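You operate a simulated robot arm through the tools that you are given. There is no shell and no other tool. Be economical: measure what you need, move in short steps, check, and stop when the job is done.

You run a simulated two-armed robot. Do the job below in one go: nothing can be reset, and whatever is moved stays where it is left.

JOB
Pick up the tube for dies with one hand, pass it to the other hand and put it on the wooden bench. Set down upright: tube for dies.
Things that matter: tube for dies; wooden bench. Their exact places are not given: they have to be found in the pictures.

Only the result counts: the job must be done as asked and must still hold three seconds after the hand-in. Knocking over, shifting, dropping, spilling or breaking anything else fails it.

ROBOT AND FRAMES
Two 7-joint arms with two-finger parallel grippers on one trunk, on a base that drives. Base frame: it is fixed to the floor where the robot stands at the start and does not move with it; the origin is under the middle of the robot, x ahead of it, y to its left, z up. Readings come in m, rad, newtons and seconds.
The left shoulder is at the start at [0.045, 0.101, 1.11], the right one opposite. With the tool pointing down near the work surface each hand reaches from about 0.22 to 0.52 m from the robot's upright axis, wherever it stands, measured 20 degrees to its own side. Places, roughly: wooden bench [0.5, 2.8, 0.8]. Payload 2.4 kg a hand.
The TCP of each hand is the grasp point between the finger pads, 0.024 m short of the fingertips. In the tool frame z runs along the fingers and y along their closing line. The gripper opens to 0.068 m. The fingers are 0.017 m wide and 0.01 m thick; the gripper's body (0.04 by 0.07 m) begins 0.041 m behind the TCP.
Orientation is that of the tool frame in the base frame, as a unit quaternion [w, x, y, z]. With the fingers straight down and closing along the base's y, the tool's x points along the base's -x, its y along +y and its z along -z.

CONTROLS
- The arms move only by the tool apply_moves. It takes "left_plan", "right_plan" or both (then of equal length, played together; a hand with none holds still); each is a list that holds one entry, the list of rows, each a list of 7 numbers: the shift along the tool's x, y, z in units of 25 mm (1.0 is 25 mm), then the turn, a rotation vector about the tool's x, y, z in units of 8 degrees (1.0 is 8 degrees), then the opening, from 0 (shut) to 1 (fully open). In form: [[[tx, ty, tz, rx, ry, rz, gripper], ...]]. A call has 1 to 12 rows; each row shifts and turns the commanded pose from where the row before left it, along the tool's axes as they then stand. A call with a number of a shift or a turn outside -1 to 1 is refused whole. Each row takes 0.2 s and may step no farther than 0.05 m and 0.15 rad from the row before; otherwise, or with a gripper value out of range, the whole call is refused. A pose out of reach is approached as far as the arm can. The call stops where the force on the tool passes 40 N (or 10 N more than at its start, if that is more) or the arm is blocked; 0.2 s more then pass. The fingers move at their own pace (about 0.072 m/s each) and stop on an object; they squeeze with about 41 N. The grip force told is the motor's: it shows also when the fingers shut on nothing. Time passes only in rows, and 0.2 s behind the last, so rows that do not move let the fingers close. The reply holds the time, the measured pose of the TCP, the force on the tool along the base axes, the opening and the grip force, in the units named above and with some noise, with the torque about the TCP (base axes, N m) and any sound that the robot's microphone picked up.
- Cameras (640 x 400 px; columns grow to the right, rows downward): "scene" is now at [0.1235, 0.0253, 1.26]; the picture's right is [0.28, -0.96, 0.00], its down [-0.64, -0.19, -0.75] and it looks along [0.72, 0.21, -0.67] (base axes); focal length 281 px, centre (320, 200). "left" rides on the left gripper at [0.084, -0.011, -0.075] in its tool frame; the picture's right is [0.13, 0.99, 0.00], its down [-0.60, 0.08, -0.79] and it looks along [-0.79, 0.10, 0.61] (tool axes); focal length 251 px, centre (320, 200). "right" rides on the right gripper at [0.084, 0.011, -0.075] in its tool frame; the picture's right is [-0.13, 0.99, 0.00], its down [-0.60, -0.08, -0.79] and it looks along [-0.79, -0.10, 0.61] (tool axes); focal length 251 px, centre (320, 200).
- snapshot(camera): a new picture of that camera. The clock stands still meanwhile.
- move_column(by): slides the trunk up (or, below 0, down) by that many m; the arms and the scene camera ride with it, the base frame stays. It gives what a move gives, with no picture.
- base_move(legs): drives the robot by 1 to 6 legs, each [ahead, left, turn to the left] in m, m and rad, along the robot's own axes; the way and the turn of a leg run together, so that a leg with both is an arc; at most 1.5 m and 3.142 rad a leg. The arms and the cameras ride along, it lands a little off, and it stops where it bumps. It gives what a move gives.
- head_to(pan, tilt): turns the head with the scene camera to pan (to the left, within 1.501 rad either way) and tilt (down, from -0.506 to 1.204), counted from straight ahead of the robot. It gives what a move gives.
- point_at(camera, pixels): for up to 12 pixels [column, row] of the newest picture of that camera ("zoom" is the newest enlarged one), the place [x, y, z] in the base frame of the surface seen there, good to about 0.002 m. The clock stands still meanwhile.
- enlarge(camera, box): a new picture of the part [left, top, right, bottom] of that camera's present view, enlarged. The clock stands still meanwhile.
- hand_in(): hands the job in; it is judged then, once.

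Go step by step. Measure first, check grasps and placings, and put right what went wrong. The budget is 80 turns and 70 pictures, counting those below and the enlarged ones. Unless the task says otherwise, let go and move clear before handing in, and close with one line.

The tools are called after "Call:" by a JSON object that holds its "fn" and its "kwargs". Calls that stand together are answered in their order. apply_moves: Moves the arms, as the interface text tells. Its arguments: {"type":"object","properties":{"left_plan":{"type":"array","items":{"type":"array","items":{"type":"array","items":{"type":"number"}}}},"right_plan":{"type":"array","items":{"type":"array","items":{"type":"array","items":{"type":"number"}}}}},"required":[]} The other tools are called the same way: move_column (by) slides the trunk up or down; base_move (legs) drives the base; head_to (pan, tilt) turns the head that bears the scene camera; snapshot (camera) takes a picture; point_at (camera, pixels) gives the place of the surface under pixels of a picture; enlarge (camera, box) takes an enlarged picture of a part of a camera's view; hand_in () hands the job in.

At the start:

```text
clock: 0.0
left_tcp_pos: [0.335, 0.3182, 1.0004]
left_orientation: [0.0, 0.001, 1.0, 0.0]
left_contact_force: [0.2, 0.5, 0.2]
left_wrist_torque: [0.01, -0.01, -0.02]
left_opening: 0.0677
left_finger_force: 0.0
right_tcp_pos: [0.2765, 0.0011, 1.0242]
right_orientation: [-0.001, 0.0, 1.0, 0.0]
right_contact_force: [-0.3, -0.2, 0.3]
right_wrist_torque: [-0.01, 0.0, 0.0]
right_opening: 0.068
right_finger_force: 0.1
trunk travel left (down, up): [-0.325, 0.524]
robot x, y, heading: [-0.001, 0.0026, 0.002]
head pan, tilt: [0.286, 0.73]
```

scene: 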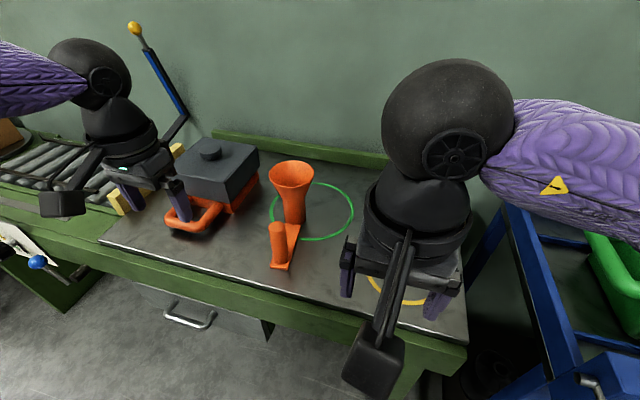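
right: 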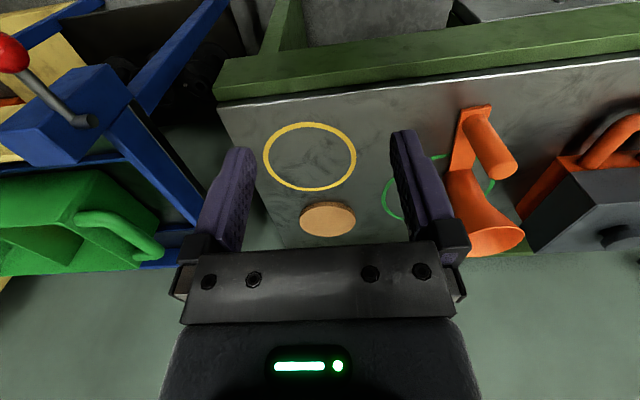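
left: 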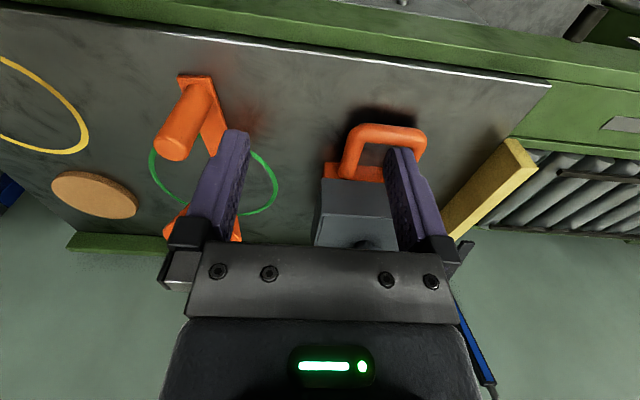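

The scene shows an orange flared tube with a post on a strip at about (290,215), probably the tube for dies, next to a grey box with an orange handle at (210,180). I'll enlarge it and look closer.

Call:
{"fn": "enlarge", "kwargs": {"camera": "scene", "box": [160, 120, 380, 290]}}

Call:
{"fn": "point_at", "kwargs": {"camera": "scene", "pixels": [[290, 172], [272, 175], [312, 175], [292, 205], [278, 224], [278, 245], [282, 265], [292, 240], [300, 195], [320, 239], [250, 210], [205, 222]]}}

```text
2.35 times, centred on (270, 205) of scene
```

zoom: 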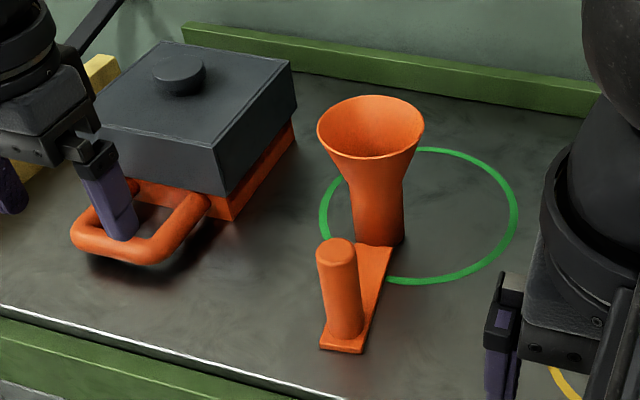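

```text
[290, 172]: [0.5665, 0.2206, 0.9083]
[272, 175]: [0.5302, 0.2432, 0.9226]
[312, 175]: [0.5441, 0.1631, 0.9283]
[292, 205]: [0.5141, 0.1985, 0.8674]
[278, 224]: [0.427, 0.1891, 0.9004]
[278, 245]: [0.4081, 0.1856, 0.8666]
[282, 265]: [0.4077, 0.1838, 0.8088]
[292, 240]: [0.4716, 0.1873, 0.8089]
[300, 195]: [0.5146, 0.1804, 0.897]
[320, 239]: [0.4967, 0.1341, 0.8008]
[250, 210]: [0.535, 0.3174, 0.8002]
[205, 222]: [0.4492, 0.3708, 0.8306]
```

The zoom confirms an upright flared tube with a strip to a post handle (post zoom (337,290), tube (375,150)). I'll measure the post and tube finely.

Call:
{"fn": "point_at", "kwargs": {"camera": "zoom", "pixels": [[337, 243], [320, 252], [355, 252], [337, 260], [337, 300], [322, 300], [358, 300], [370, 98], [370, 155], [319, 128], [423, 128], [378, 215]]}}

Call:
{"fn": "point_at", "kwargs": {"camera": "left", "pixels": [[172, 150], [195, 80], [215, 140], [190, 110], [374, 130], [350, 150], [400, 150], [350, 190]]}}

```text
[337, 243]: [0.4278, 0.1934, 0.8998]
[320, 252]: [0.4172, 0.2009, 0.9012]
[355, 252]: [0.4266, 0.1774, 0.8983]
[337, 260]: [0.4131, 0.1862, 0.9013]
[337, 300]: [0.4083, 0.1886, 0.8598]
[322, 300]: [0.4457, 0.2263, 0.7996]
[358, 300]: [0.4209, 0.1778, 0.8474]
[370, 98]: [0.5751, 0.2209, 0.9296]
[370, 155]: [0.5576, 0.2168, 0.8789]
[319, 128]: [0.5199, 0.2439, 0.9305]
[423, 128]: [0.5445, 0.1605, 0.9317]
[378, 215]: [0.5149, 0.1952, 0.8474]
```

```text
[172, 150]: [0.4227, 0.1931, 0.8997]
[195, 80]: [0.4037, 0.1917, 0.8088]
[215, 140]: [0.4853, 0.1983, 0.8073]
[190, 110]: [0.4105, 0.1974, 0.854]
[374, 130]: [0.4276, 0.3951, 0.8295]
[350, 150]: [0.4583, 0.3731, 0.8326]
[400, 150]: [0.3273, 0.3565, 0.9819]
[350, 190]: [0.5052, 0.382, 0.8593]
```

The post is centred near (0.421, 0.189) with its top at z 0.90 and about 26 mm thick. The rim is centred near (0.532, 0.202) at z 0.93. I'll bring the open left hand above the post and yaw it 40°, so there is room to swing the tube to the right later.

Call:
{"fn": "apply_moves", "kwargs": {"left_plan": [[[-0.573, -0.86, 0, 0, 0, 0, 1], [-0.573, -0.86, 0, 0, 0, 0, 1], [-0.573, -0.86, 0, 0, 0, 0, 1], [-0.573, -0.86, 0, 0, 0, 0, 1], [-0.573, -0.86, 0, 0, 0, 0, 1], [-0.573, -0.86, 0, 0, 0, 0, 1], [0, 0, 0, 0, 0, -1, 1], [0, 0, 0, 0, 0, -1, 1], [0, 0, 0, 0, 0, -1, 1], [0, 0, 0, 0, 0, -1, 1], [0, 0, 0, 0, 0, -1, 1], [0, 0, 0, 0, 0, 0, 1]]]}}

Call:
{"fn": "snapshot", "kwargs": {"camera": "left"}}

```text
clock: 2.6
left_tcp_pos: [0.4216, 0.1895, 1.0003]
left_orientation: [0.001, -0.342, 0.94, 0.0]
left_contact_force: [0.7, -0.4, 0.4]
left_wrist_torque: [-0.01, -0.01, 0.0]
left_opening: 0.0681
left_finger_force: 0.0
right_tcp_pos: [0.2764, 0.0011, 1.0232]
right_orientation: [0.0, 0.0, 1.0, 0.001]
right_contact_force: [-0.5, 0.4, 0.6]
right_wrist_torque: [0.02, -0.02, 0.02]
right_opening: 0.0683
right_finger_force: 0.1
trunk travel left (down, up): [-0.325, 0.524]
robot x, y, heading: [0.0015, 0.0002, 0.001]
head pan, tilt: [0.286, 0.73]
```

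```text
65 pictures are left
```

left: 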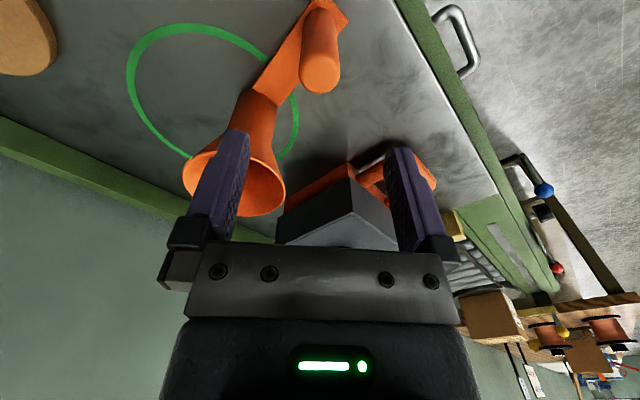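

The left hand is directly over the post and the tube stays clear of the fingers. I'll descend to z about 0.868.

Call:
{"fn": "apply_moves", "kwargs": {"left_plan": [[[0, 0, 0.88, 0, 0, 0, 1], [0, 0, 0.88, 0, 0, 0, 1], [0, 0, 0.88, 0, 0, 0, 1], [0, 0, 0.88, 0, 0, 0, 1], [0, 0, 0.88, 0, 0, 0, 1], [0, 0, 0.88, 0, 0, 0, 1], [0, 0, 0, 0, 0, 0, 1]]]}}

Call:
{"fn": "snapshot", "kwargs": {"camera": "left"}}

Call:
{"fn": "snapshot", "kwargs": {"camera": "scene"}}

```text
clock: 4.2
left_tcp_pos: [0.4167, 0.192, 0.8696]
left_orientation: [0.0, -0.343, 0.94, -0.001]
left_contact_force: [0.0, 0.4, 0.1]
left_wrist_torque: [-0.01, 0.01, 0.05]
left_opening: 0.068
left_finger_force: 0.1
left hand out of reach, approached as far as the arm can: row 6
right_tcp_pos: [0.276, -0.0002, 1.0225]
right_orientation: [-0.001, 0.0, 1.0, -0.001]
right_contact_force: [-0.2, -0.7, 0.1]
right_wrist_torque: [-0.03, 0.03, -0.01]
right_opening: 0.0681
right_finger_force: 0.1
trunk travel left (down, up): [-0.325, 0.524]
robot x, y, heading: [-0.0003, -0.001, 0.007]
head pan, tilt: [0.286, 0.73]
```

```text
64 pictures are left
```

left: 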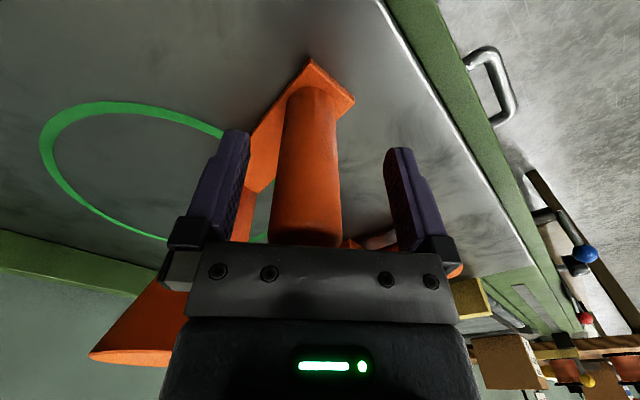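

```text
63 pictures are left
```

scene: 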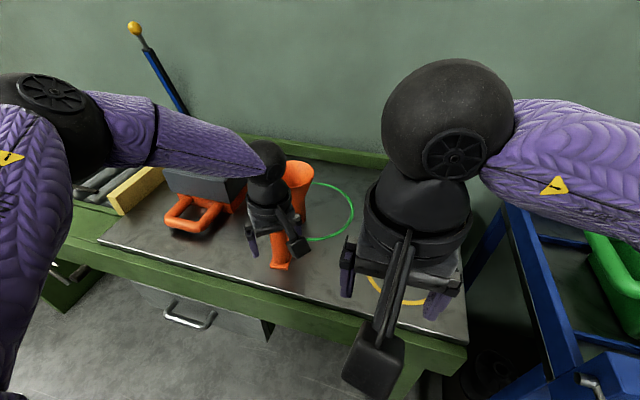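

The post is between the pads at about (307,170), and the hand sits about 5 mm off because of reach. I'll close the fingers.

Call:
{"fn": "apply_moves", "kwargs": {"left_plan": [[[0, 0, 0, 0, 0, 0, 0.5], [0, 0, 0, 0, 0, 0, 0.3], [0, 0, 0, 0, 0, 0, 0], [0, 0, 0, 0, 0, 0, 0], [0, 0, 0, 0, 0, 0, 0], [0, 0, 0, 0, 0, 0, 0]]]}}

```text
clock: 5.6
left_tcp_pos: [0.4171, 0.1921, 0.8708]
left_orientation: [0.0, -0.342, 0.94, 0.0]
left_contact_force: [0.4, -0.5, -0.7]
left_wrist_torque: [-0.02, 0.07, 0.01]
left_opening: 0.0286
left_finger_force: 41.3
right_tcp_pos: [0.2765, 0.0003, 1.0225]
right_orientation: [-0.001, 0.0, 1.0, 0.0]
right_contact_force: [-0.3, 0.9, 0.3]
right_wrist_torque: [0.0, 0.03, 0.0]
right_opening: 0.0679
right_finger_force: 0.1
trunk travel left (down, up): [-0.325, 0.524]
robot x, y, heading: [-0.0011, 0.0001, 0.001]
head pan, tilt: [0.286, 0.73]
```

The post is gripped at 28.6 mm opening and 41 N. I'll lift it by the trunk.

Call:
{"fn": "move_column", "kwargs": {"by": 0.16}}

Call:
{"fn": "snapshot", "kwargs": {"camera": "left"}}

Call:
{"fn": "snapshot", "kwargs": {"camera": "scene"}}

```text
clock: 7.4
left_tcp_pos: [0.4148, 0.1924, 1.0567]
left_orientation: [0.029, -0.343, 0.939, -0.011]
left_contact_force: [-0.7, 0.3, -2.1]
left_wrist_torque: [0.0, 0.04, 0.02]
left_opening: 0.0286
left_finger_force: 40.7
right_tcp_pos: [0.2756, 0.0001, 1.1825]
right_orientation: [-0.002, 0.0, 1.0, 0.0]
right_contact_force: [-0.2, 0.5, 0.9]
right_wrist_torque: [-0.01, -0.02, 0.02]
right_opening: 0.0682
right_finger_force: 0.2
trunk travel left (down, up): [-0.485, 0.364]
robot x, y, heading: [0.0017, -0.0007, 0.002]
head pan, tilt: [0.286, 0.73]
```

```text
62 pictures are left
```

left: 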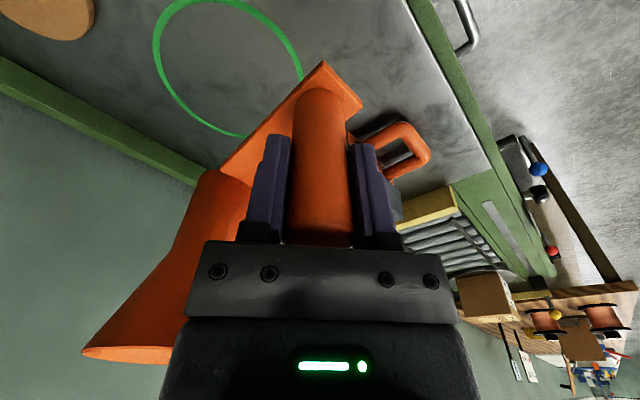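

```text
61 pictures are left
```

scene: 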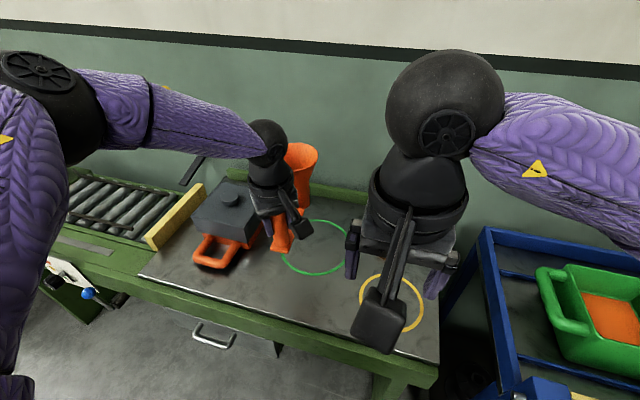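

The tube is lifted cleanly and held. I'll draw the left hand nearer to the robot and move the right hand out to the right to make room.

Call:
{"fn": "apply_moves", "kwargs": {"left_plan": [[[0.442, -0.1, 0, 0, 0, 0, 0], [0.442, -0.1, 0, 0, 0, 0, 0], [0.442, -0.1, 0, 0, 0, 0, 0], [0.442, -0.1, 0, 0, 0, 0, 0], [0.442, -0.1, 0, 0, 0, 0, 0], [0.442, -0.1, 0, 0, 0, 0, 0], [0.442, -0.1, 0, 0, 0, 0, 0], [0.442, -0.1, 0, 0, 0, 0, 0], [0, 0, 0, 0, 0, 0, 0]]], "right_plan": [[[-0.43, -0.9, 0, 0, 0, 0, 1], [-0.43, -0.9, 0, 0, 0, 0, 1], [-0.43, -0.9, 0, 0, 0, 0, 1], [-0.43, -0.9, 0, 0, 0, 0, 1], [-0.43, -0.9, 0, 0, 0, 0, 1], [-0.43, -0.9, 0, 0, 0, 0, 1], [-0.43, -0.9, 0, 0, 0, 0, 1], [-0.43, -0.9, 0, 0, 0, 0, 1], [0, 0, 0, 0, 0, 0, 1]]]}}

```text
clock: 9.4
left_tcp_pos: [0.3569, 0.1225, 1.0571]
left_orientation: [0.031, -0.341, 0.94, -0.011]
left_contact_force: [0.5, -0.1, -1.3]
left_wrist_torque: [0.02, 0.09, 0.02]
left_opening: 0.0285
left_finger_force: 40.7
left hand out of reach, approached as far as the arm can: row 8
right_tcp_pos: [0.362, -0.1828, 1.1849]
right_orientation: [-0.002, -0.001, 1.0, 0.001]
right_contact_force: [0.2, -0.2, 0.6]
right_wrist_torque: [0.01, -0.01, -0.01]
right_opening: 0.0681
right_finger_force: 0.0
trunk travel left (down, up): [-0.485, 0.364]
robot x, y, heading: [0.0043, -0.0033, 0.003]
head pan, tilt: [0.286, 0.73]
```

The right side is now clear, so I'll swing the tube to the right by turning the left wrist 96°.

Call:
{"fn": "apply_moves", "kwargs": {"left_plan": [[[0, 0, 0, 0, 0, 1, 0], [0, 0, 0, 0, 0, 1, 0], [0, 0, 0, 0, 0, 1, 0], [0, 0, 0, 0, 0, 1, 0], [0, 0, 0, 0, 0, 1, 0], [0, 0, 0, 0, 0, 1, 0], [0, 0, 0, 0, 0, 1, 0], [0, 0, 0, 0, 0, 1, 0], [0, 0, 0, 0, 0, 1, 0], [0, 0, 0, 0, 0, 1, 0], [0, 0, 0, 0, 0, 1, 0], [0, 0, 0, 0, 0, 1, 0]]]}}

Call:
{"fn": "snapshot", "kwargs": {"camera": "scene"}}

Call:
{"fn": "snapshot", "kwargs": {"camera": "right"}}

```text
clock: 12.0
left_tcp_pos: [0.3561, 0.1236, 1.0555]
left_orientation: [0.027, 0.47, 0.882, 0.014]
left_contact_force: [-0.5, 0.0, -1.3]
left_wrist_torque: [0.08, -0.02, 0.05]
left_opening: 0.0287
left_finger_force: 40.9
right_tcp_pos: [0.3633, -0.1818, 1.1856]
right_orientation: [-0.001, 0.001, 1.0, 0.0]
right_contact_force: [-0.2, -0.6, 0.2]
right_wrist_torque: [0.0, 0.03, -0.03]
right_opening: 0.068
right_finger_force: 0.1
trunk travel left (down, up): [-0.485, 0.364]
robot x, y, heading: [0.0019, -0.0012, -0.0]
head pan, tilt: [0.286, 0.73]
```

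```text
60 pictures are left
```

scene: 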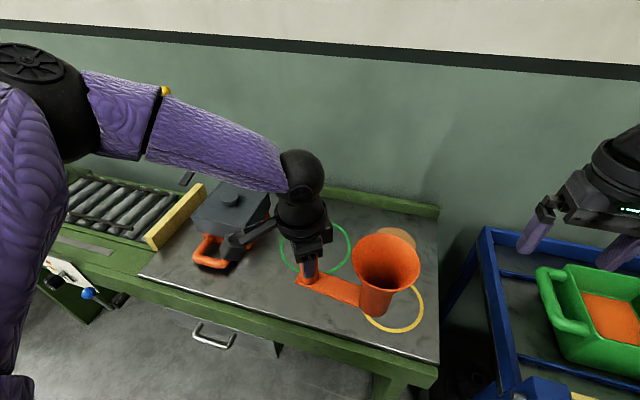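

```text
59 pictures are left
```

right: 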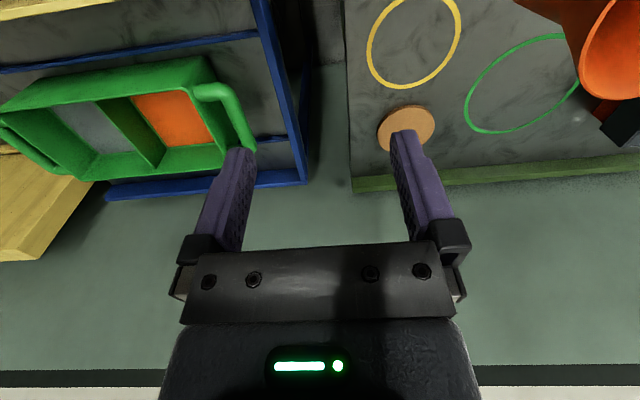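

The tube now points to the right with its rim free at about (388,258). Before handing over I'll look toward the wooden bench to plan the drive.

Call:
{"fn": "head_to", "kwargs": {"pan": 1.3, "tilt": 0.3}}

Call:
{"fn": "snapshot", "kwargs": {"camera": "scene"}}

```text
clock: 13.3
left_tcp_pos: [0.3558, 0.1235, 1.0576]
left_orientation: [0.027, 0.469, 0.883, 0.014]
left_contact_force: [-0.1, -0.4, -1.1]
left_wrist_torque: [0.05, 0.0, 0.0]
left_opening: 0.0289
left_finger_force: 41.1
right_tcp_pos: [0.3624, -0.1815, 1.1845]
right_orientation: [-0.001, 0.0, 1.0, 0.0]
right_contact_force: [-0.1, 0.3, 1.4]
right_wrist_torque: [0.0, 0.02, -0.02]
right_opening: 0.0681
right_finger_force: 0.0
trunk travel left (down, up): [-0.485, 0.364]
robot x, y, heading: [0.0027, -0.001, -0.002]
head pan, tilt: [1.3, 0.3]
```

```text
58 pictures are left
```

scene: 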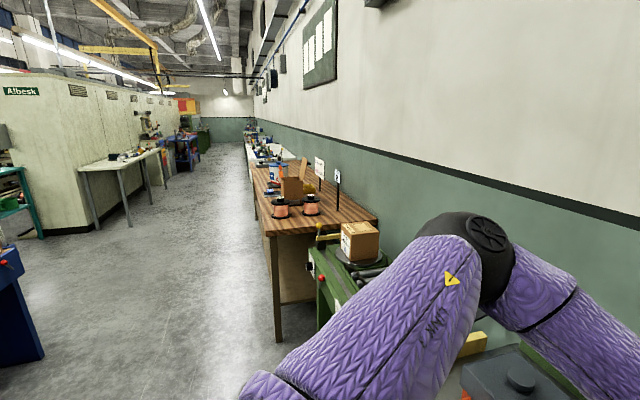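

The wooden bench is ahead to the left, with spools, boxes and tools on it. I'll measure its edges.

Call:
{"fn": "point_at", "kwargs": {"camera": "scene", "pixels": [[270, 233], [340, 222], [260, 200], [376, 220], [300, 225], [330, 190], [250, 168], [360, 240], [322, 240], [321, 200], [295, 190], [255, 235]]}}

Call:
{"fn": "enlarge", "kwargs": {"camera": "scene", "box": [220, 120, 400, 260]}}

```text
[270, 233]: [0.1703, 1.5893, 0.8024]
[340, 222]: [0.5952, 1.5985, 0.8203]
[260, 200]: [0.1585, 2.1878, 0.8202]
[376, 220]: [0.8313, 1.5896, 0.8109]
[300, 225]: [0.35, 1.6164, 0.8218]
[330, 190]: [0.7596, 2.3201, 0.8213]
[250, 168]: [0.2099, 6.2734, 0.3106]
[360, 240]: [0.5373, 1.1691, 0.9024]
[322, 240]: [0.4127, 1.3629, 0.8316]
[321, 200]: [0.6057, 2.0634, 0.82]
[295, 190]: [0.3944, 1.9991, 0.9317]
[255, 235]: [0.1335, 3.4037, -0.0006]
```

```text
2.86 times, centred on (310, 190) of scene
```

zoom: 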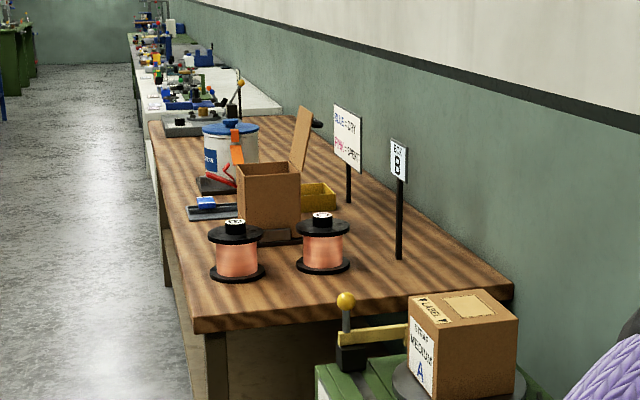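

Call:
{"fn": "point_at", "kwargs": {"camera": "zoom", "pixels": [[237, 282], [211, 268], [265, 268], [323, 273], [350, 262], [300, 265], [399, 258], [200, 325], [510, 295], [192, 213], [346, 298], [260, 300]]}}

Call:
{"fn": "point_at", "kwargs": {"camera": "scene", "pixels": [[262, 184], [255, 176], [262, 170], [281, 178], [292, 203]]}}

```text
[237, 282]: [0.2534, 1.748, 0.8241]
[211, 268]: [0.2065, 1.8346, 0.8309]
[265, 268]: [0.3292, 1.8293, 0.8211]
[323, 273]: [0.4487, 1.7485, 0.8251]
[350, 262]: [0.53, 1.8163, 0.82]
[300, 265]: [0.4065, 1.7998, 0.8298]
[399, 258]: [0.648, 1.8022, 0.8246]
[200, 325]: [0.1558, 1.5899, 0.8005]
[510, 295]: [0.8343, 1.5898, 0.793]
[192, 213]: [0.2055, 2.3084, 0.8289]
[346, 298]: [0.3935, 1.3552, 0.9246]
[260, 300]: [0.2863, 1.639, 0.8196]
```

```text
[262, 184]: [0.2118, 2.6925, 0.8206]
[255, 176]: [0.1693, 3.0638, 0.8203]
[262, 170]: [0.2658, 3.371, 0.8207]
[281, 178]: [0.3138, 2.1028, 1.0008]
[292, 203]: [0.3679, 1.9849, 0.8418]
```

Call:
{"fn": "point_at", "kwargs": {"camera": "scene", "pixels": [[40, 235], [40, 355], [130, 226], [10, 270], [90, 170], [200, 300], [276, 335]]}}

```text
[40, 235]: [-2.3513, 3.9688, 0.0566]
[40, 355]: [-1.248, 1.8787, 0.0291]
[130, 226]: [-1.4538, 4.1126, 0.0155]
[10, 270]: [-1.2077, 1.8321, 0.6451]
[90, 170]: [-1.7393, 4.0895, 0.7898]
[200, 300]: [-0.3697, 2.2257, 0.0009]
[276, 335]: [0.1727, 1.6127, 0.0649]
```

The aisle is free between x = -1.2 and 0.16. I'll back off 0.45 m and then strafe left, keeping the arms clear of the bench.

Call:
{"fn": "base_move", "kwargs": {"legs": [[-0.45, 0, 0], [0, 1.3, 0], [0, 1.2, 0]]}}

Call:
{"fn": "head_to", "kwargs": {"pan": 0.1, "tilt": 0.6}}

Call:
{"fn": "snapshot", "kwargs": {"camera": "scene"}}

```text
clock: 27.5
left_tcp_pos: [-0.0305, 2.5363, 1.0568]
left_orientation: [0.027, 0.486, 0.873, 0.013]
left_contact_force: [-0.7, -1.0, -1.2]
left_wrist_torque: [0.06, 0.0, -0.01]
left_opening: 0.0288
left_finger_force: 40.4
right_tcp_pos: [-0.036, 2.233, 1.1846]
right_orientation: [-0.002, 0.019, 1.0, 0.0]
right_contact_force: [0.0, -0.4, 0.2]
right_wrist_torque: [0.03, -0.04, 0.01]
right_opening: 0.068
right_finger_force: 0.1
trunk travel left (down, up): [-0.485, 0.364]
robot x, y, heading: [-0.3902, 2.4315, -0.033]
head pan, tilt: [1.3, 0.3]
```

```text
clock: 28.9
left_tcp_pos: [-0.0309, 2.5376, 1.0566]
left_orientation: [0.028, 0.485, 0.874, 0.014]
left_contact_force: [-0.1, -0.4, -1.6]
left_wrist_torque: [0.05, -0.03, 0.02]
left_opening: 0.0287
left_finger_force: 41.3
right_tcp_pos: [-0.0355, 2.2325, 1.1838]
right_orientation: [-0.001, 0.018, 1.0, 0.001]
right_contact_force: [-0.5, -0.3, 0.5]
right_wrist_torque: [0.01, -0.03, 0.03]
right_opening: 0.0679
right_finger_force: 0.0
trunk travel left (down, up): [-0.485, 0.364]
robot x, y, heading: [-0.3892, 2.4278, -0.037]
head pan, tilt: [0.099, 0.6]
```

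```text
56 pictures are left
```

scene: 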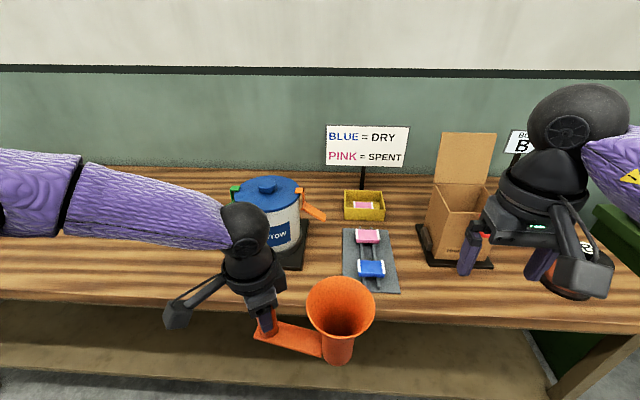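

The bench is in front with a pot at (270,215), a tray at (370,260) and a box. The area left of the pot looks free but the arm hides it, so I'll look left.

Call:
{"fn": "head_to", "kwargs": {"pan": 0.8, "tilt": 0.4}}

Call:
{"fn": "snapshot", "kwargs": {"camera": "scene"}}

```text
clock: 30.0
left_tcp_pos: [-0.0297, 2.5374, 1.0563]
left_orientation: [0.028, 0.486, 0.874, 0.014]
left_contact_force: [0.0, 0.3, -0.4]
left_wrist_torque: [0.08, -0.05, 0.0]
left_opening: 0.0284
left_finger_force: 41.0
right_tcp_pos: [-0.0354, 2.2331, 1.184]
right_orientation: [-0.001, 0.019, 1.0, 0.0]
right_contact_force: [0.0, 0.1, -0.8]
right_wrist_torque: [0.01, 0.01, 0.0]
right_opening: 0.0678
right_finger_force: 0.0
trunk travel left (down, up): [-0.485, 0.364]
robot x, y, heading: [-0.3881, 2.4243, -0.034]
head pan, tilt: [0.799, 0.4]
```

```text
55 pictures are left
```

scene: 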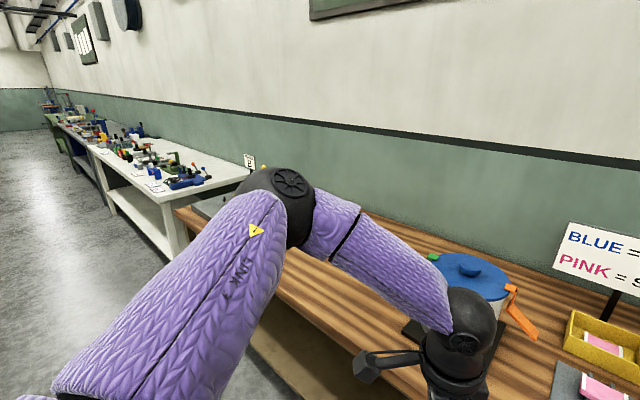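

The bench left of the pot looks empty up to about (205,205). I'll strafe 0.75 m farther, correct the heading and look straight at it.

Call:
{"fn": "base_move", "kwargs": {"legs": [[0, 0, 0.034], [0, 0.75, 0]]}}

Call:
{"fn": "head_to", "kwargs": {"pan": 0.0, "tilt": 0.65}}

Call:
{"fn": "snapshot", "kwargs": {"camera": "scene"}}

```text
clock: 34.4
left_tcp_pos: [-0.0338, 3.2983, 1.0572]
left_orientation: [0.027, 0.47, 0.882, 0.014]
left_contact_force: [0.1, -0.3, -0.4]
left_wrist_torque: [0.08, -0.03, -0.03]
left_opening: 0.0282
left_finger_force: 40.8
right_tcp_pos: [-0.0276, 2.995, 1.1834]
right_orientation: [-0.001, 0.001, 1.0, 0.001]
right_contact_force: [0.5, -0.3, 0.0]
right_wrist_torque: [-0.01, 0.03, -0.03]
right_opening: 0.0681
right_finger_force: 0.0
trunk travel left (down, up): [-0.485, 0.364]
robot x, y, heading: [-0.3913, 3.1755, -0.002]
head pan, tilt: [0.799, 0.4]
```

```text
clock: 35.5
left_tcp_pos: [-0.0343, 3.2979, 1.0571]
left_orientation: [0.027, 0.47, 0.882, 0.014]
left_contact_force: [0.1, -0.4, -1.1]
left_wrist_torque: [0.09, 0.03, 0.0]
left_opening: 0.0284
left_finger_force: 40.8
right_tcp_pos: [-0.0266, 2.9934, 1.1845]
right_orientation: [-0.001, 0.001, 1.0, -0.001]
right_contact_force: [-0.8, 0.3, 0.0]
right_wrist_torque: [-0.01, 0.01, -0.01]
right_opening: 0.0681
right_finger_force: 0.2
trunk travel left (down, up): [-0.485, 0.364]
robot x, y, heading: [-0.3928, 3.1742, -0.003]
head pan, tilt: [0.0, 0.649]
```

```text
54 pictures are left
```

scene: 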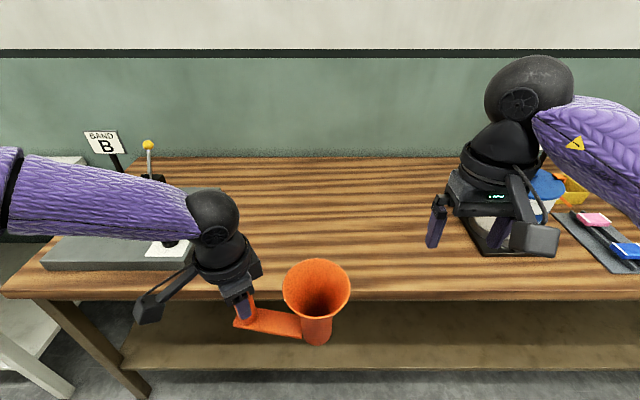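

There is a wide clear area in front, around (350,240). I'll measure it and the tube's rim.

Call:
{"fn": "point_at", "kwargs": {"camera": "scene", "pixels": [[350, 240], [350, 290], [466, 215], [485, 252], [194, 262], [316, 262], [316, 320], [284, 290], [349, 290], [262, 322], [316, 300], [316, 340]]}}

Call:
{"fn": "enlarge", "kwargs": {"camera": "scene", "box": [180, 210, 400, 360]}}

Call:
{"fn": "snapshot", "kwargs": {"camera": "right"}}

```text
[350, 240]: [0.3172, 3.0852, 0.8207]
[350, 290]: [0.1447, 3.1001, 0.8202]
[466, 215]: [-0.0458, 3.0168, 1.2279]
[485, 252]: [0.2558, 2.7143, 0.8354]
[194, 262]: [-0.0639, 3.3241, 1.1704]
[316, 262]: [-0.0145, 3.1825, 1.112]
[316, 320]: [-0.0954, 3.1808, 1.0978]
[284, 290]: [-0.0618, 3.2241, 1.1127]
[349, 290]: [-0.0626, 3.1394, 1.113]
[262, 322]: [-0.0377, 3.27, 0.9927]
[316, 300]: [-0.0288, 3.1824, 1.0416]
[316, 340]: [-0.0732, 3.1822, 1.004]
```

```text
2.67 times, centred on (290, 285) of scene
```

zoom: 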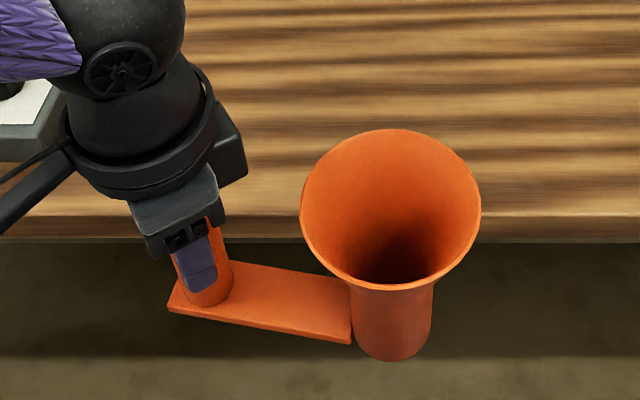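

```text
52 pictures are left
```

right: 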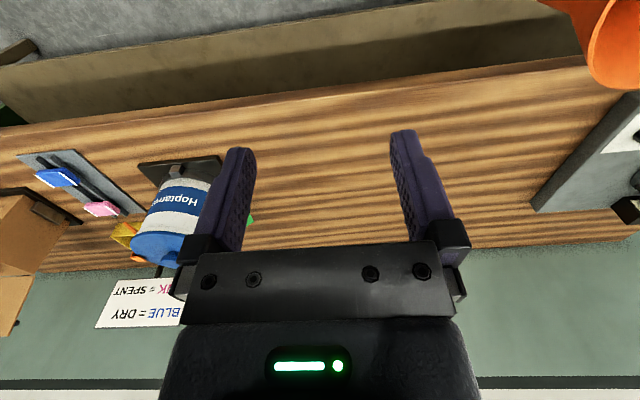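

The bench is clear around x 0.15–0.6 and y 2.8–3.3, with its top at z 0.82. The rim is centred near (-0.055, 3.182) at z 1.112, and the left tool leans about 3.5° toward the robot. I'll straighten it first.

Call:
{"fn": "apply_moves", "kwargs": {"left_plan": [[[0, 0, 0, 0.18, 0.12, 0, 0], [0, 0, 0, 0.18, 0.12, 0, 0], [0, 0, 0, 0, 0, 0, 0]]]}}

```text
clock: 36.3
left_tcp_pos: [-0.0379, 3.3011, 1.0581]
left_orientation: [0.0, 0.469, 0.883, -0.001]
left_contact_force: [0.1, -0.9, -1.1]
left_wrist_torque: [0.1, 0.01, 0.0]
left_opening: 0.0285
left_finger_force: 40.5
left hand out of reach, approached as far as the arm can: row 2
right_tcp_pos: [-0.0271, 2.9941, 1.1834]
right_orientation: [-0.001, 0.0, 1.0, 0.001]
right_contact_force: [0.6, -1.2, -1.1]
right_wrist_torque: [-0.03, 0.01, -0.01]
right_opening: 0.068
right_finger_force: 0.1
trunk travel left (down, up): [-0.485, 0.364]
robot x, y, heading: [-0.3903, 3.1785, -0.002]
head pan, tilt: [0.0, 0.649]
```

The tool is upright now. I'll remeasure the rim.

Call:
{"fn": "enlarge", "kwargs": {"camera": "scene", "box": [240, 230, 400, 360]}}

```text
3.08 times, centred on (320, 295) of scene
```

zoom: 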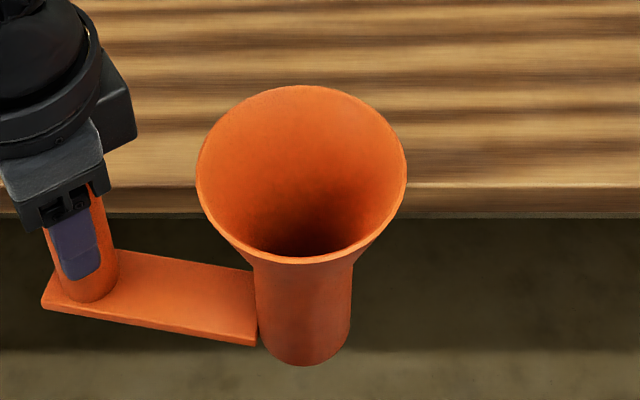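

Call:
{"fn": "point_at", "kwargs": {"camera": "zoom", "pixels": [[301, 87], [301, 260], [198, 175], [405, 175], [390, 175], [370, 190], [355, 210], [352, 280], [258, 280], [301, 300], [80, 285], [301, 358]]}}

```text
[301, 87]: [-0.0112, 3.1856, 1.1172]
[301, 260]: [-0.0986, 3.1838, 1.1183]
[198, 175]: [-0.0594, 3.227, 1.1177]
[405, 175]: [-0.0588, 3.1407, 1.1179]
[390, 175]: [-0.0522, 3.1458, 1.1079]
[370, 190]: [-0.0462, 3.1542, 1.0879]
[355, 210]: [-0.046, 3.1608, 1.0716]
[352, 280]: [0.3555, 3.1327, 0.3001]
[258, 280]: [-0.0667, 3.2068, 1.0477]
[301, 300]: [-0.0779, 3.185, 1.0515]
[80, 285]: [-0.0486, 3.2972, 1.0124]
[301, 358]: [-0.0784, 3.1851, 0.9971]
```

The rim is centred at (-0.055, 3.184), z 1.118, radius 43 mm, and the flare wall slopes about 20°. I'll tilt the right hand 20° to match that wall and bring it just above the rim on the far side from the post.

Call:
{"fn": "apply_moves", "kwargs": {"right_plan": [[[0, 0, 0, -0.833, 0, 0, 0.6], [0, 0, 0, -0.833, 0, 0, 0.6], [0, 0, 0, -0.834, 0, 0, 0.6], [0.187, 0.775, 0.433, 0, 0, 0, 0.6], [0.187, 0.775, 0.433, 0, 0, 0, 0.6], [0.187, 0.775, 0.433, 0, 0, 0, 0.6], [0.187, 0.775, 0.433, 0, 0, 0, 0.6], [0.187, 0.775, 0.433, 0, 0, 0, 0.6], [0.187, 0.775, 0.433, 0, 0, 0, 0.6], [0, 0, 0, 0, 0, 0, 0.6]]]}}

Call:
{"fn": "snapshot", "kwargs": {"camera": "right"}}

Call:
{"fn": "snapshot", "kwargs": {"camera": "scene"}}

```text
clock: 38.5
left_tcp_pos: [-0.036, 3.3, 1.0595]
left_orientation: [0.001, 0.469, 0.883, 0.001]
left_contact_force: [0.3, -0.1, -1.2]
left_wrist_torque: [0.08, -0.01, 0.0]
left_opening: 0.0284
left_finger_force: 40.9
right_tcp_pos: [-0.0547, 3.1267, 1.1649]
right_orientation: [-0.001, 0.0, 0.985, 0.173]
right_contact_force: [-0.3, 0.4, 0.2]
right_wrist_torque: [0.01, 0.02, 0.04]
right_opening: 0.041
right_finger_force: 0.2
trunk travel left (down, up): [-0.485, 0.364]
robot x, y, heading: [-0.39, 3.174, 0.002]
head pan, tilt: [0.0, 0.649]
```

```text
50 pictures are left
```

right: 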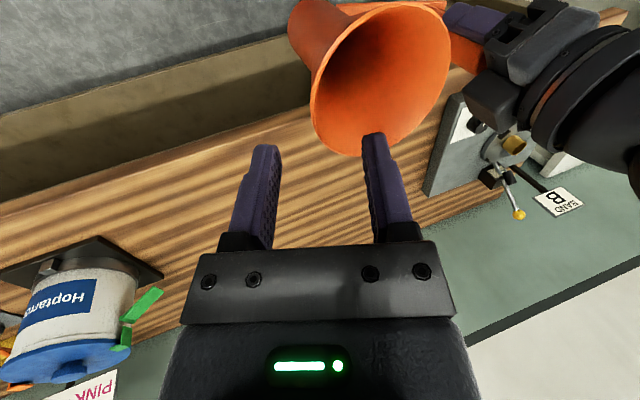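

```text
49 pictures are left
```

scene: 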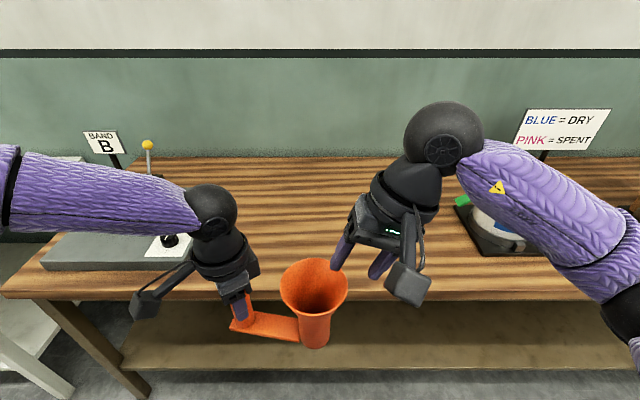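

The fingers straddle the rim's left edge at about (312,115) in the right view. I'll check the exact rim position from this camera.

Call:
{"fn": "point_at", "kwargs": {"camera": "right", "pixels": [[314, 115], [316, 125], [314, 105], [330, 150], [447, 60], [325, 115], [335, 115]]}}

Call:
{"fn": "point_at", "kwargs": {"camera": "scene", "pixels": [[347, 288], [281, 288], [314, 259], [314, 317]]}}

```text
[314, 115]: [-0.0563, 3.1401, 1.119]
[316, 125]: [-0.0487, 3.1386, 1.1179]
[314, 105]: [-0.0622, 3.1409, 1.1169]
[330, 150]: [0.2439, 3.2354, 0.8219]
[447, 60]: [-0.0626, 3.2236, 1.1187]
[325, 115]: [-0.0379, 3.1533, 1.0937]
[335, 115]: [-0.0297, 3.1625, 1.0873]
```

```text
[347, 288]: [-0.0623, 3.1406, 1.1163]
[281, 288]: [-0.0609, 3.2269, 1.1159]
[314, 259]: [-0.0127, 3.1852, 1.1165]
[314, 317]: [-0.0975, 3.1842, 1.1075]
```

The rim position agrees at y ≈ 3.140, z 1.118. I'll slide the fingers down along the wall, one inside and one outside.

Call:
{"fn": "apply_moves", "kwargs": {"right_plan": [[[0, -0.02, 0.49, 0, 0, 0, 0.6], [0, -0.02, 0.49, 0, 0, 0, 0.6], [0, -0.02, 0.49, 0, 0, 0, 0.6], [0, -0.02, 0.49, 0, 0, 0, 0.6], [0, -0.02, 0.49, 0, 0, 0, 0.6], [0, 0, 0, 0, 0, 0, 0.6]]]}}

Call:
{"fn": "snapshot", "kwargs": {"camera": "right"}}

```text
clock: 39.9
left_tcp_pos: [-0.0377, 3.3012, 1.0581]
left_orientation: [0.001, 0.469, 0.883, -0.001]
left_contact_force: [-0.1, -0.1, -1.2]
left_wrist_torque: [0.08, 0.0, -0.03]
left_opening: 0.0284
left_finger_force: 40.8
right_tcp_pos: [-0.0546, 3.1429, 1.1054]
right_orientation: [0.0, 0.0, 0.985, 0.173]
right_contact_force: [-0.7, 0.2, 0.0]
right_wrist_torque: [0.0, -0.01, 0.03]
right_opening: 0.0407
right_finger_force: 0.1
trunk travel left (down, up): [-0.485, 0.364]
robot x, y, heading: [-0.3907, 3.1781, 0.002]
head pan, tilt: [0.0, 0.649]
```

```text
48 pictures are left
```

right: 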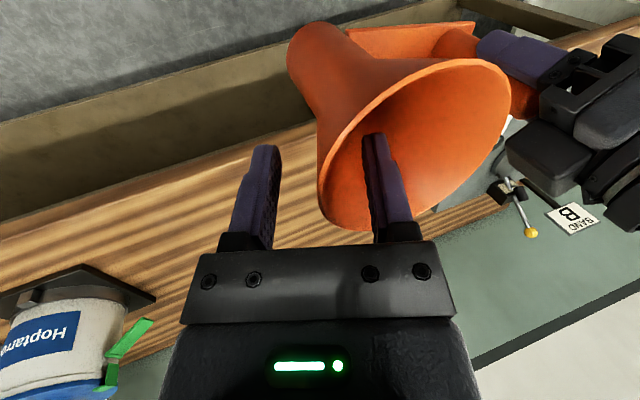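

The right finger is inside the flare and the left one outside, with no contact. I'll close the right hand.

Call:
{"fn": "apply_moves", "kwargs": {"right_plan": [[[0, 0, 0, 0, 0, 0, 0.4], [0, 0, 0, 0, 0, 0, 0.25], [0, 0, 0, 0, 0, 0, 0.1], [0, 0, 0, 0, 0, 0, 0], [0, 0, 0, 0, 0, 0, 0], [0, 0, 0, 0, 0, 0, 0]]]}}

Call:
{"fn": "snapshot", "kwargs": {"camera": "right"}}

```text
clock: 41.3
left_tcp_pos: [-0.0366, 3.3001, 1.0593]
left_orientation: [0.003, 0.47, 0.883, -0.001]
left_contact_force: [-0.4, -24.3, 1.5]
left_wrist_torque: [1.23, 0.27, 0.01]
left_opening: 0.0286
left_finger_force: 41.1
right_tcp_pos: [-0.0552, 3.1442, 1.1053]
right_orientation: [-0.001, 0.0, 0.985, 0.174]
right_contact_force: [0.5, 24.5, -2.4]
right_wrist_torque: [-0.47, -0.24, 0.38]
right_opening: 0.0041
right_finger_force: 27.6
trunk travel left (down, up): [-0.485, 0.364]
robot x, y, heading: [-0.3876, 3.1729, 0.002]
head pan, tilt: [0.0, 0.649]
```

```text
47 pictures are left
```

right: 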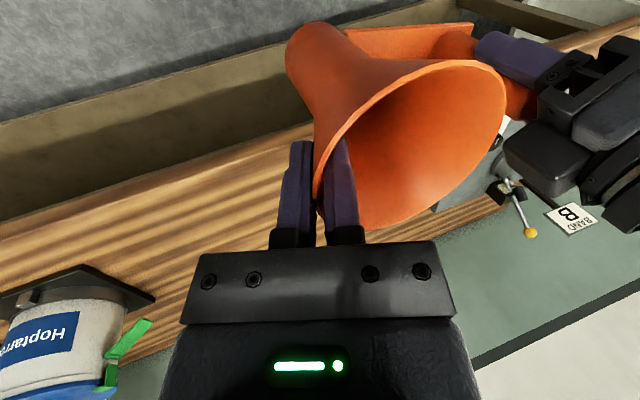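

Both hands hold it, but a 24 N internal force along y shows the right hand is a bit too far to -y. I'll nudge it +y by 1.5 mm to relax.

Call:
{"fn": "apply_moves", "kwargs": {"right_plan": [[[0, 0.06, 0, 0, 0, 0, 0], [0, 0, 0, 0, 0, 0, 0], [0, 0, 0, 0, 0, 0, 0]]]}}

```text
clock: 42.1
left_tcp_pos: [-0.0363, 3.3013, 1.0584]
left_orientation: [0.002, 0.47, 0.883, 0.0]
left_contact_force: [1.1, -6.3, 6.4]
left_wrist_torque: [-0.3, -0.11, -0.28]
left_opening: 0.0287
left_finger_force: 41.1
right_tcp_pos: [-0.0554, 3.1447, 1.105]
right_orientation: [-0.001, 0.0, 0.985, 0.172]
right_contact_force: [-0.5, 6.0, -6.5]
right_wrist_torque: [-0.48, 0.28, 0.53]
right_opening: 0.0042
right_finger_force: 27.8
trunk travel left (down, up): [-0.485, 0.364]
robot x, y, heading: [-0.3884, 3.1813, -0.001]
head pan, tilt: [0.0, 0.649]
```

The internal force is down to 6 N. I'll open the left hand while the right holds, and check for slipping.

Call:
{"fn": "apply_moves", "kwargs": {"left_plan": [[[0, 0, 0, 0, 0, 0, 0.5], [0, 0, 0, 0, 0, 0, 0.8], [0, 0, 0, 0, 0, 0, 0.9], [0, 0, 0, 0, 0, 0, 0.9]]]}}

Call:
{"fn": "snapshot", "kwargs": {"camera": "scene"}}

Call:
{"fn": "snapshot", "kwargs": {"camera": "left"}}

```text
clock: 43.1
left_tcp_pos: [-0.0366, 3.3011, 1.0592]
left_orientation: [0.0, 0.47, 0.883, -0.001]
left_contact_force: [-0.2, 0.1, -0.1]
left_wrist_torque: [-0.02, 0.02, 0.01]
left_opening: 0.0611
left_finger_force: 0.0
right_tcp_pos: [-0.0545, 3.1449, 1.1062]
right_orientation: [-0.001, 0.0, 0.985, 0.174]
right_contact_force: [-0.1, -0.4, 0.8]
right_wrist_torque: [-0.08, -0.02, -0.02]
right_opening: 0.0037
right_finger_force: 27.5
trunk travel left (down, up): [-0.485, 0.364]
robot x, y, heading: [-0.3909, 3.1742, 0.003]
head pan, tilt: [0.0, 0.649]
```

```text
46 pictures are left
```

scene: 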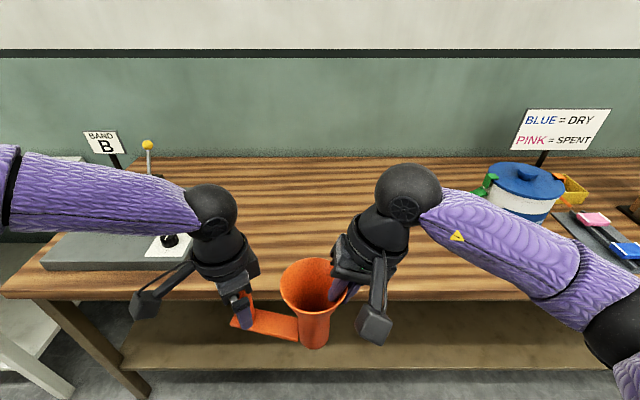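

```text
45 pictures are left
```

left: 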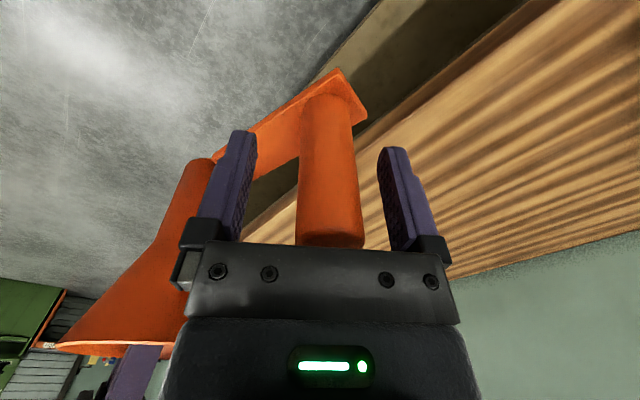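

The right hand holds it alone and the post is free between the left fingers. I'll raise the left hand off the post, then move it away to the left.

Call:
{"fn": "apply_moves", "kwargs": {"left_plan": [[[0, 0, -0.8, 0, 0, 0, 0.9], [0, 0, -0.8, 0, 0, 0, 0.9], [0, 0, -0.8, 0, 0, 0, 0.9], [0, 0, -0.8, 0, 0, 0, 0.9], [0, 0, -0.8, 0, 0, 0, 0.9], [0.7, 0.5, 0, 0, 0, 0, 0.9], [0.7, 0.5, 0, 0, 0, 0, 0.9], [0.7, 0.5, 0, 0, 0, 0, 0.9], [0.7, 0.5, 0, 0, 0, 0, 0.9], [0.7, 0.5, 0, 0, 0, 0, 0.9], [0.7, 0.5, 0, 0, 0, 0, 0.9], [0, 0, 0, 0, 0, 0, 0.9]]]}}

Call:
{"fn": "snapshot", "kwargs": {"camera": "scene"}}

```text
clock: 45.7
left_tcp_pos: [-0.0324, 3.4304, 1.1575]
left_orientation: [0.002, 0.469, 0.883, 0.0]
left_contact_force: [0.8, -0.4, -0.7]
left_wrist_torque: [0.01, -0.01, -0.03]
left_opening: 0.0615
left_finger_force: 0.1
right_tcp_pos: [-0.0546, 3.1441, 1.1063]
right_orientation: [-0.001, 0.0, 0.985, 0.173]
right_contact_force: [0.3, -0.4, 0.0]
right_wrist_torque: [-0.08, -0.01, 0.01]
right_opening: 0.0036
right_finger_force: 28.1
trunk travel left (down, up): [-0.485, 0.364]
robot x, y, heading: [-0.3952, 3.1729, -0.002]
head pan, tilt: [0.0, 0.649]
```

```text
44 pictures are left
```

scene: 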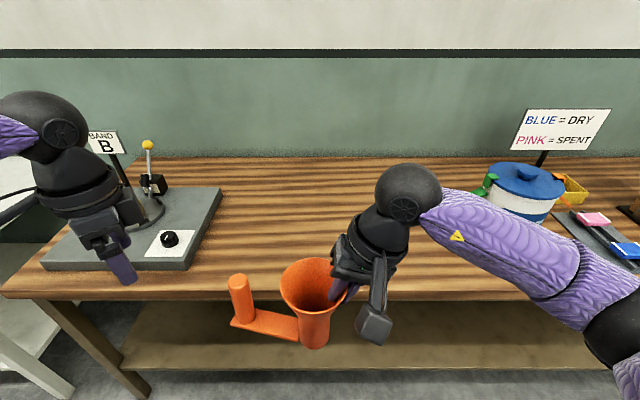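

The handover worked. I'll check the tube's tilt and the heights of things to the left before driving forward.

Call:
{"fn": "enlarge", "kwargs": {"camera": "scene", "box": [210, 240, 370, 360]}}

Call:
{"fn": "point_at", "kwargs": {"camera": "scene", "pixels": [[147, 145], [150, 185], [222, 190], [196, 268], [90, 130], [492, 240], [455, 205], [485, 252]]}}

```text
3.33 times, centred on (290, 300) of scene
```

zoom: 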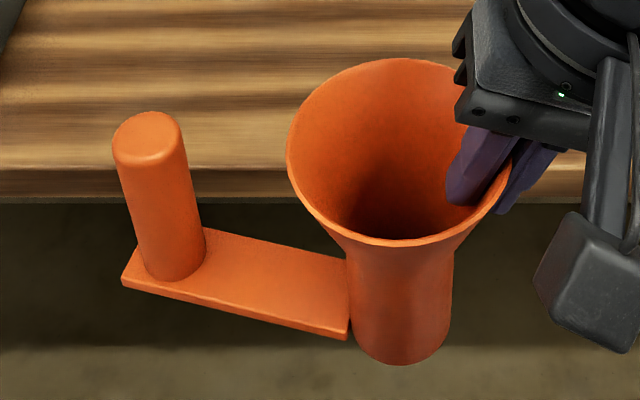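

```text
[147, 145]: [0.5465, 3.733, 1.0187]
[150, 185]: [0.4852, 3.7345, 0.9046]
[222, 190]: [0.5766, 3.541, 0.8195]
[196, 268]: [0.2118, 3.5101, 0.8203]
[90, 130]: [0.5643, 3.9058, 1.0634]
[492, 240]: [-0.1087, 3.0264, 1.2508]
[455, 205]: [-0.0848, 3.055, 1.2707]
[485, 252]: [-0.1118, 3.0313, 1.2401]
```

Call:
{"fn": "point_at", "kwargs": {"camera": "zoom", "pixels": [[148, 150], [130, 160], [170, 150], [175, 265], [145, 180], [150, 255], [130, 280], [340, 325], [215, 240], [340, 270], [289, 165], [400, 238]]}}

```text
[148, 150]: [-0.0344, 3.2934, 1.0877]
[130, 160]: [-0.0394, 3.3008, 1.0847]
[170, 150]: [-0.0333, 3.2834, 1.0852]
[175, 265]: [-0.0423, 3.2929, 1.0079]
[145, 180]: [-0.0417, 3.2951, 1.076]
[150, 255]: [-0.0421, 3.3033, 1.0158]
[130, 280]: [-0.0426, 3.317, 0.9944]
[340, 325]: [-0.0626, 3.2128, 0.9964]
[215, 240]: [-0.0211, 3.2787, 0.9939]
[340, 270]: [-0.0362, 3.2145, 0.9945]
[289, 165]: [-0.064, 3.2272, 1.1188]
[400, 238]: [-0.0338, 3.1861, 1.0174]
```

The tube is level to within about 1°, and its bottom is at z ≈ 0.987, about 0.167 above the bench top. I'll drive ahead 0.19 m and 0.1 m to the right.

Call:
{"fn": "base_move", "kwargs": {"legs": [[0, -0.1, 0], [0.19, 0, 0]]}}

Call:
{"fn": "snapshot", "kwargs": {"camera": "scene"}}

```text
clock: 48.0
left_tcp_pos: [0.1527, 3.3291, 1.1567]
left_orientation: [0.002, 0.47, 0.883, 0.0]
left_contact_force: [-0.1, 0.0, -0.6]
left_wrist_torque: [-0.04, 0.0, -0.01]
left_opening: 0.0611
left_finger_force: 0.0
right_tcp_pos: [0.1305, 3.0438, 1.1058]
right_orientation: [0.0, 0.0, 0.985, 0.174]
right_contact_force: [-0.3, -0.1, 0.3]
right_wrist_torque: [-0.1, 0.0, 0.03]
right_opening: 0.0037
right_finger_force: 27.7
trunk travel left (down, up): [-0.485, 0.364]
robot x, y, heading: [-0.2042, 3.0727, -0.002]
head pan, tilt: [0.0, 0.649]
```

```text
42 pictures are left
```

scene: 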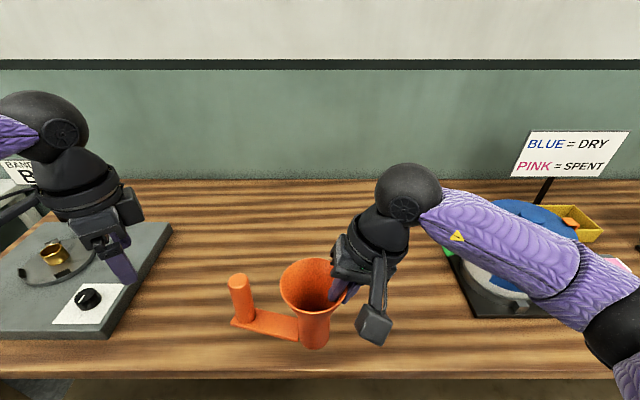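

Call:
{"fn": "point_at", "kwargs": {"camera": "scene", "pixels": [[520, 207], [480, 203], [475, 300], [462, 255], [560, 240], [520, 270], [610, 300], [600, 370], [470, 235], [315, 350], [140, 260], [150, 300]]}}

```text
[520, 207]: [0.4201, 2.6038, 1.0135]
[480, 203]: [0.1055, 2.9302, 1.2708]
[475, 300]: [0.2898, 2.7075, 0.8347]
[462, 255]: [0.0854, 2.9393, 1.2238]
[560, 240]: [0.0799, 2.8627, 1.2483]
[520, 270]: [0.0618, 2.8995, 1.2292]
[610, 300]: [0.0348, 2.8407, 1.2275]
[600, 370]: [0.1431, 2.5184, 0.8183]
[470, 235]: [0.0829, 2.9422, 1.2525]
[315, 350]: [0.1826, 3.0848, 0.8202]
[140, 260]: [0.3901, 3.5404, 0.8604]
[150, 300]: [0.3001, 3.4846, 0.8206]
```

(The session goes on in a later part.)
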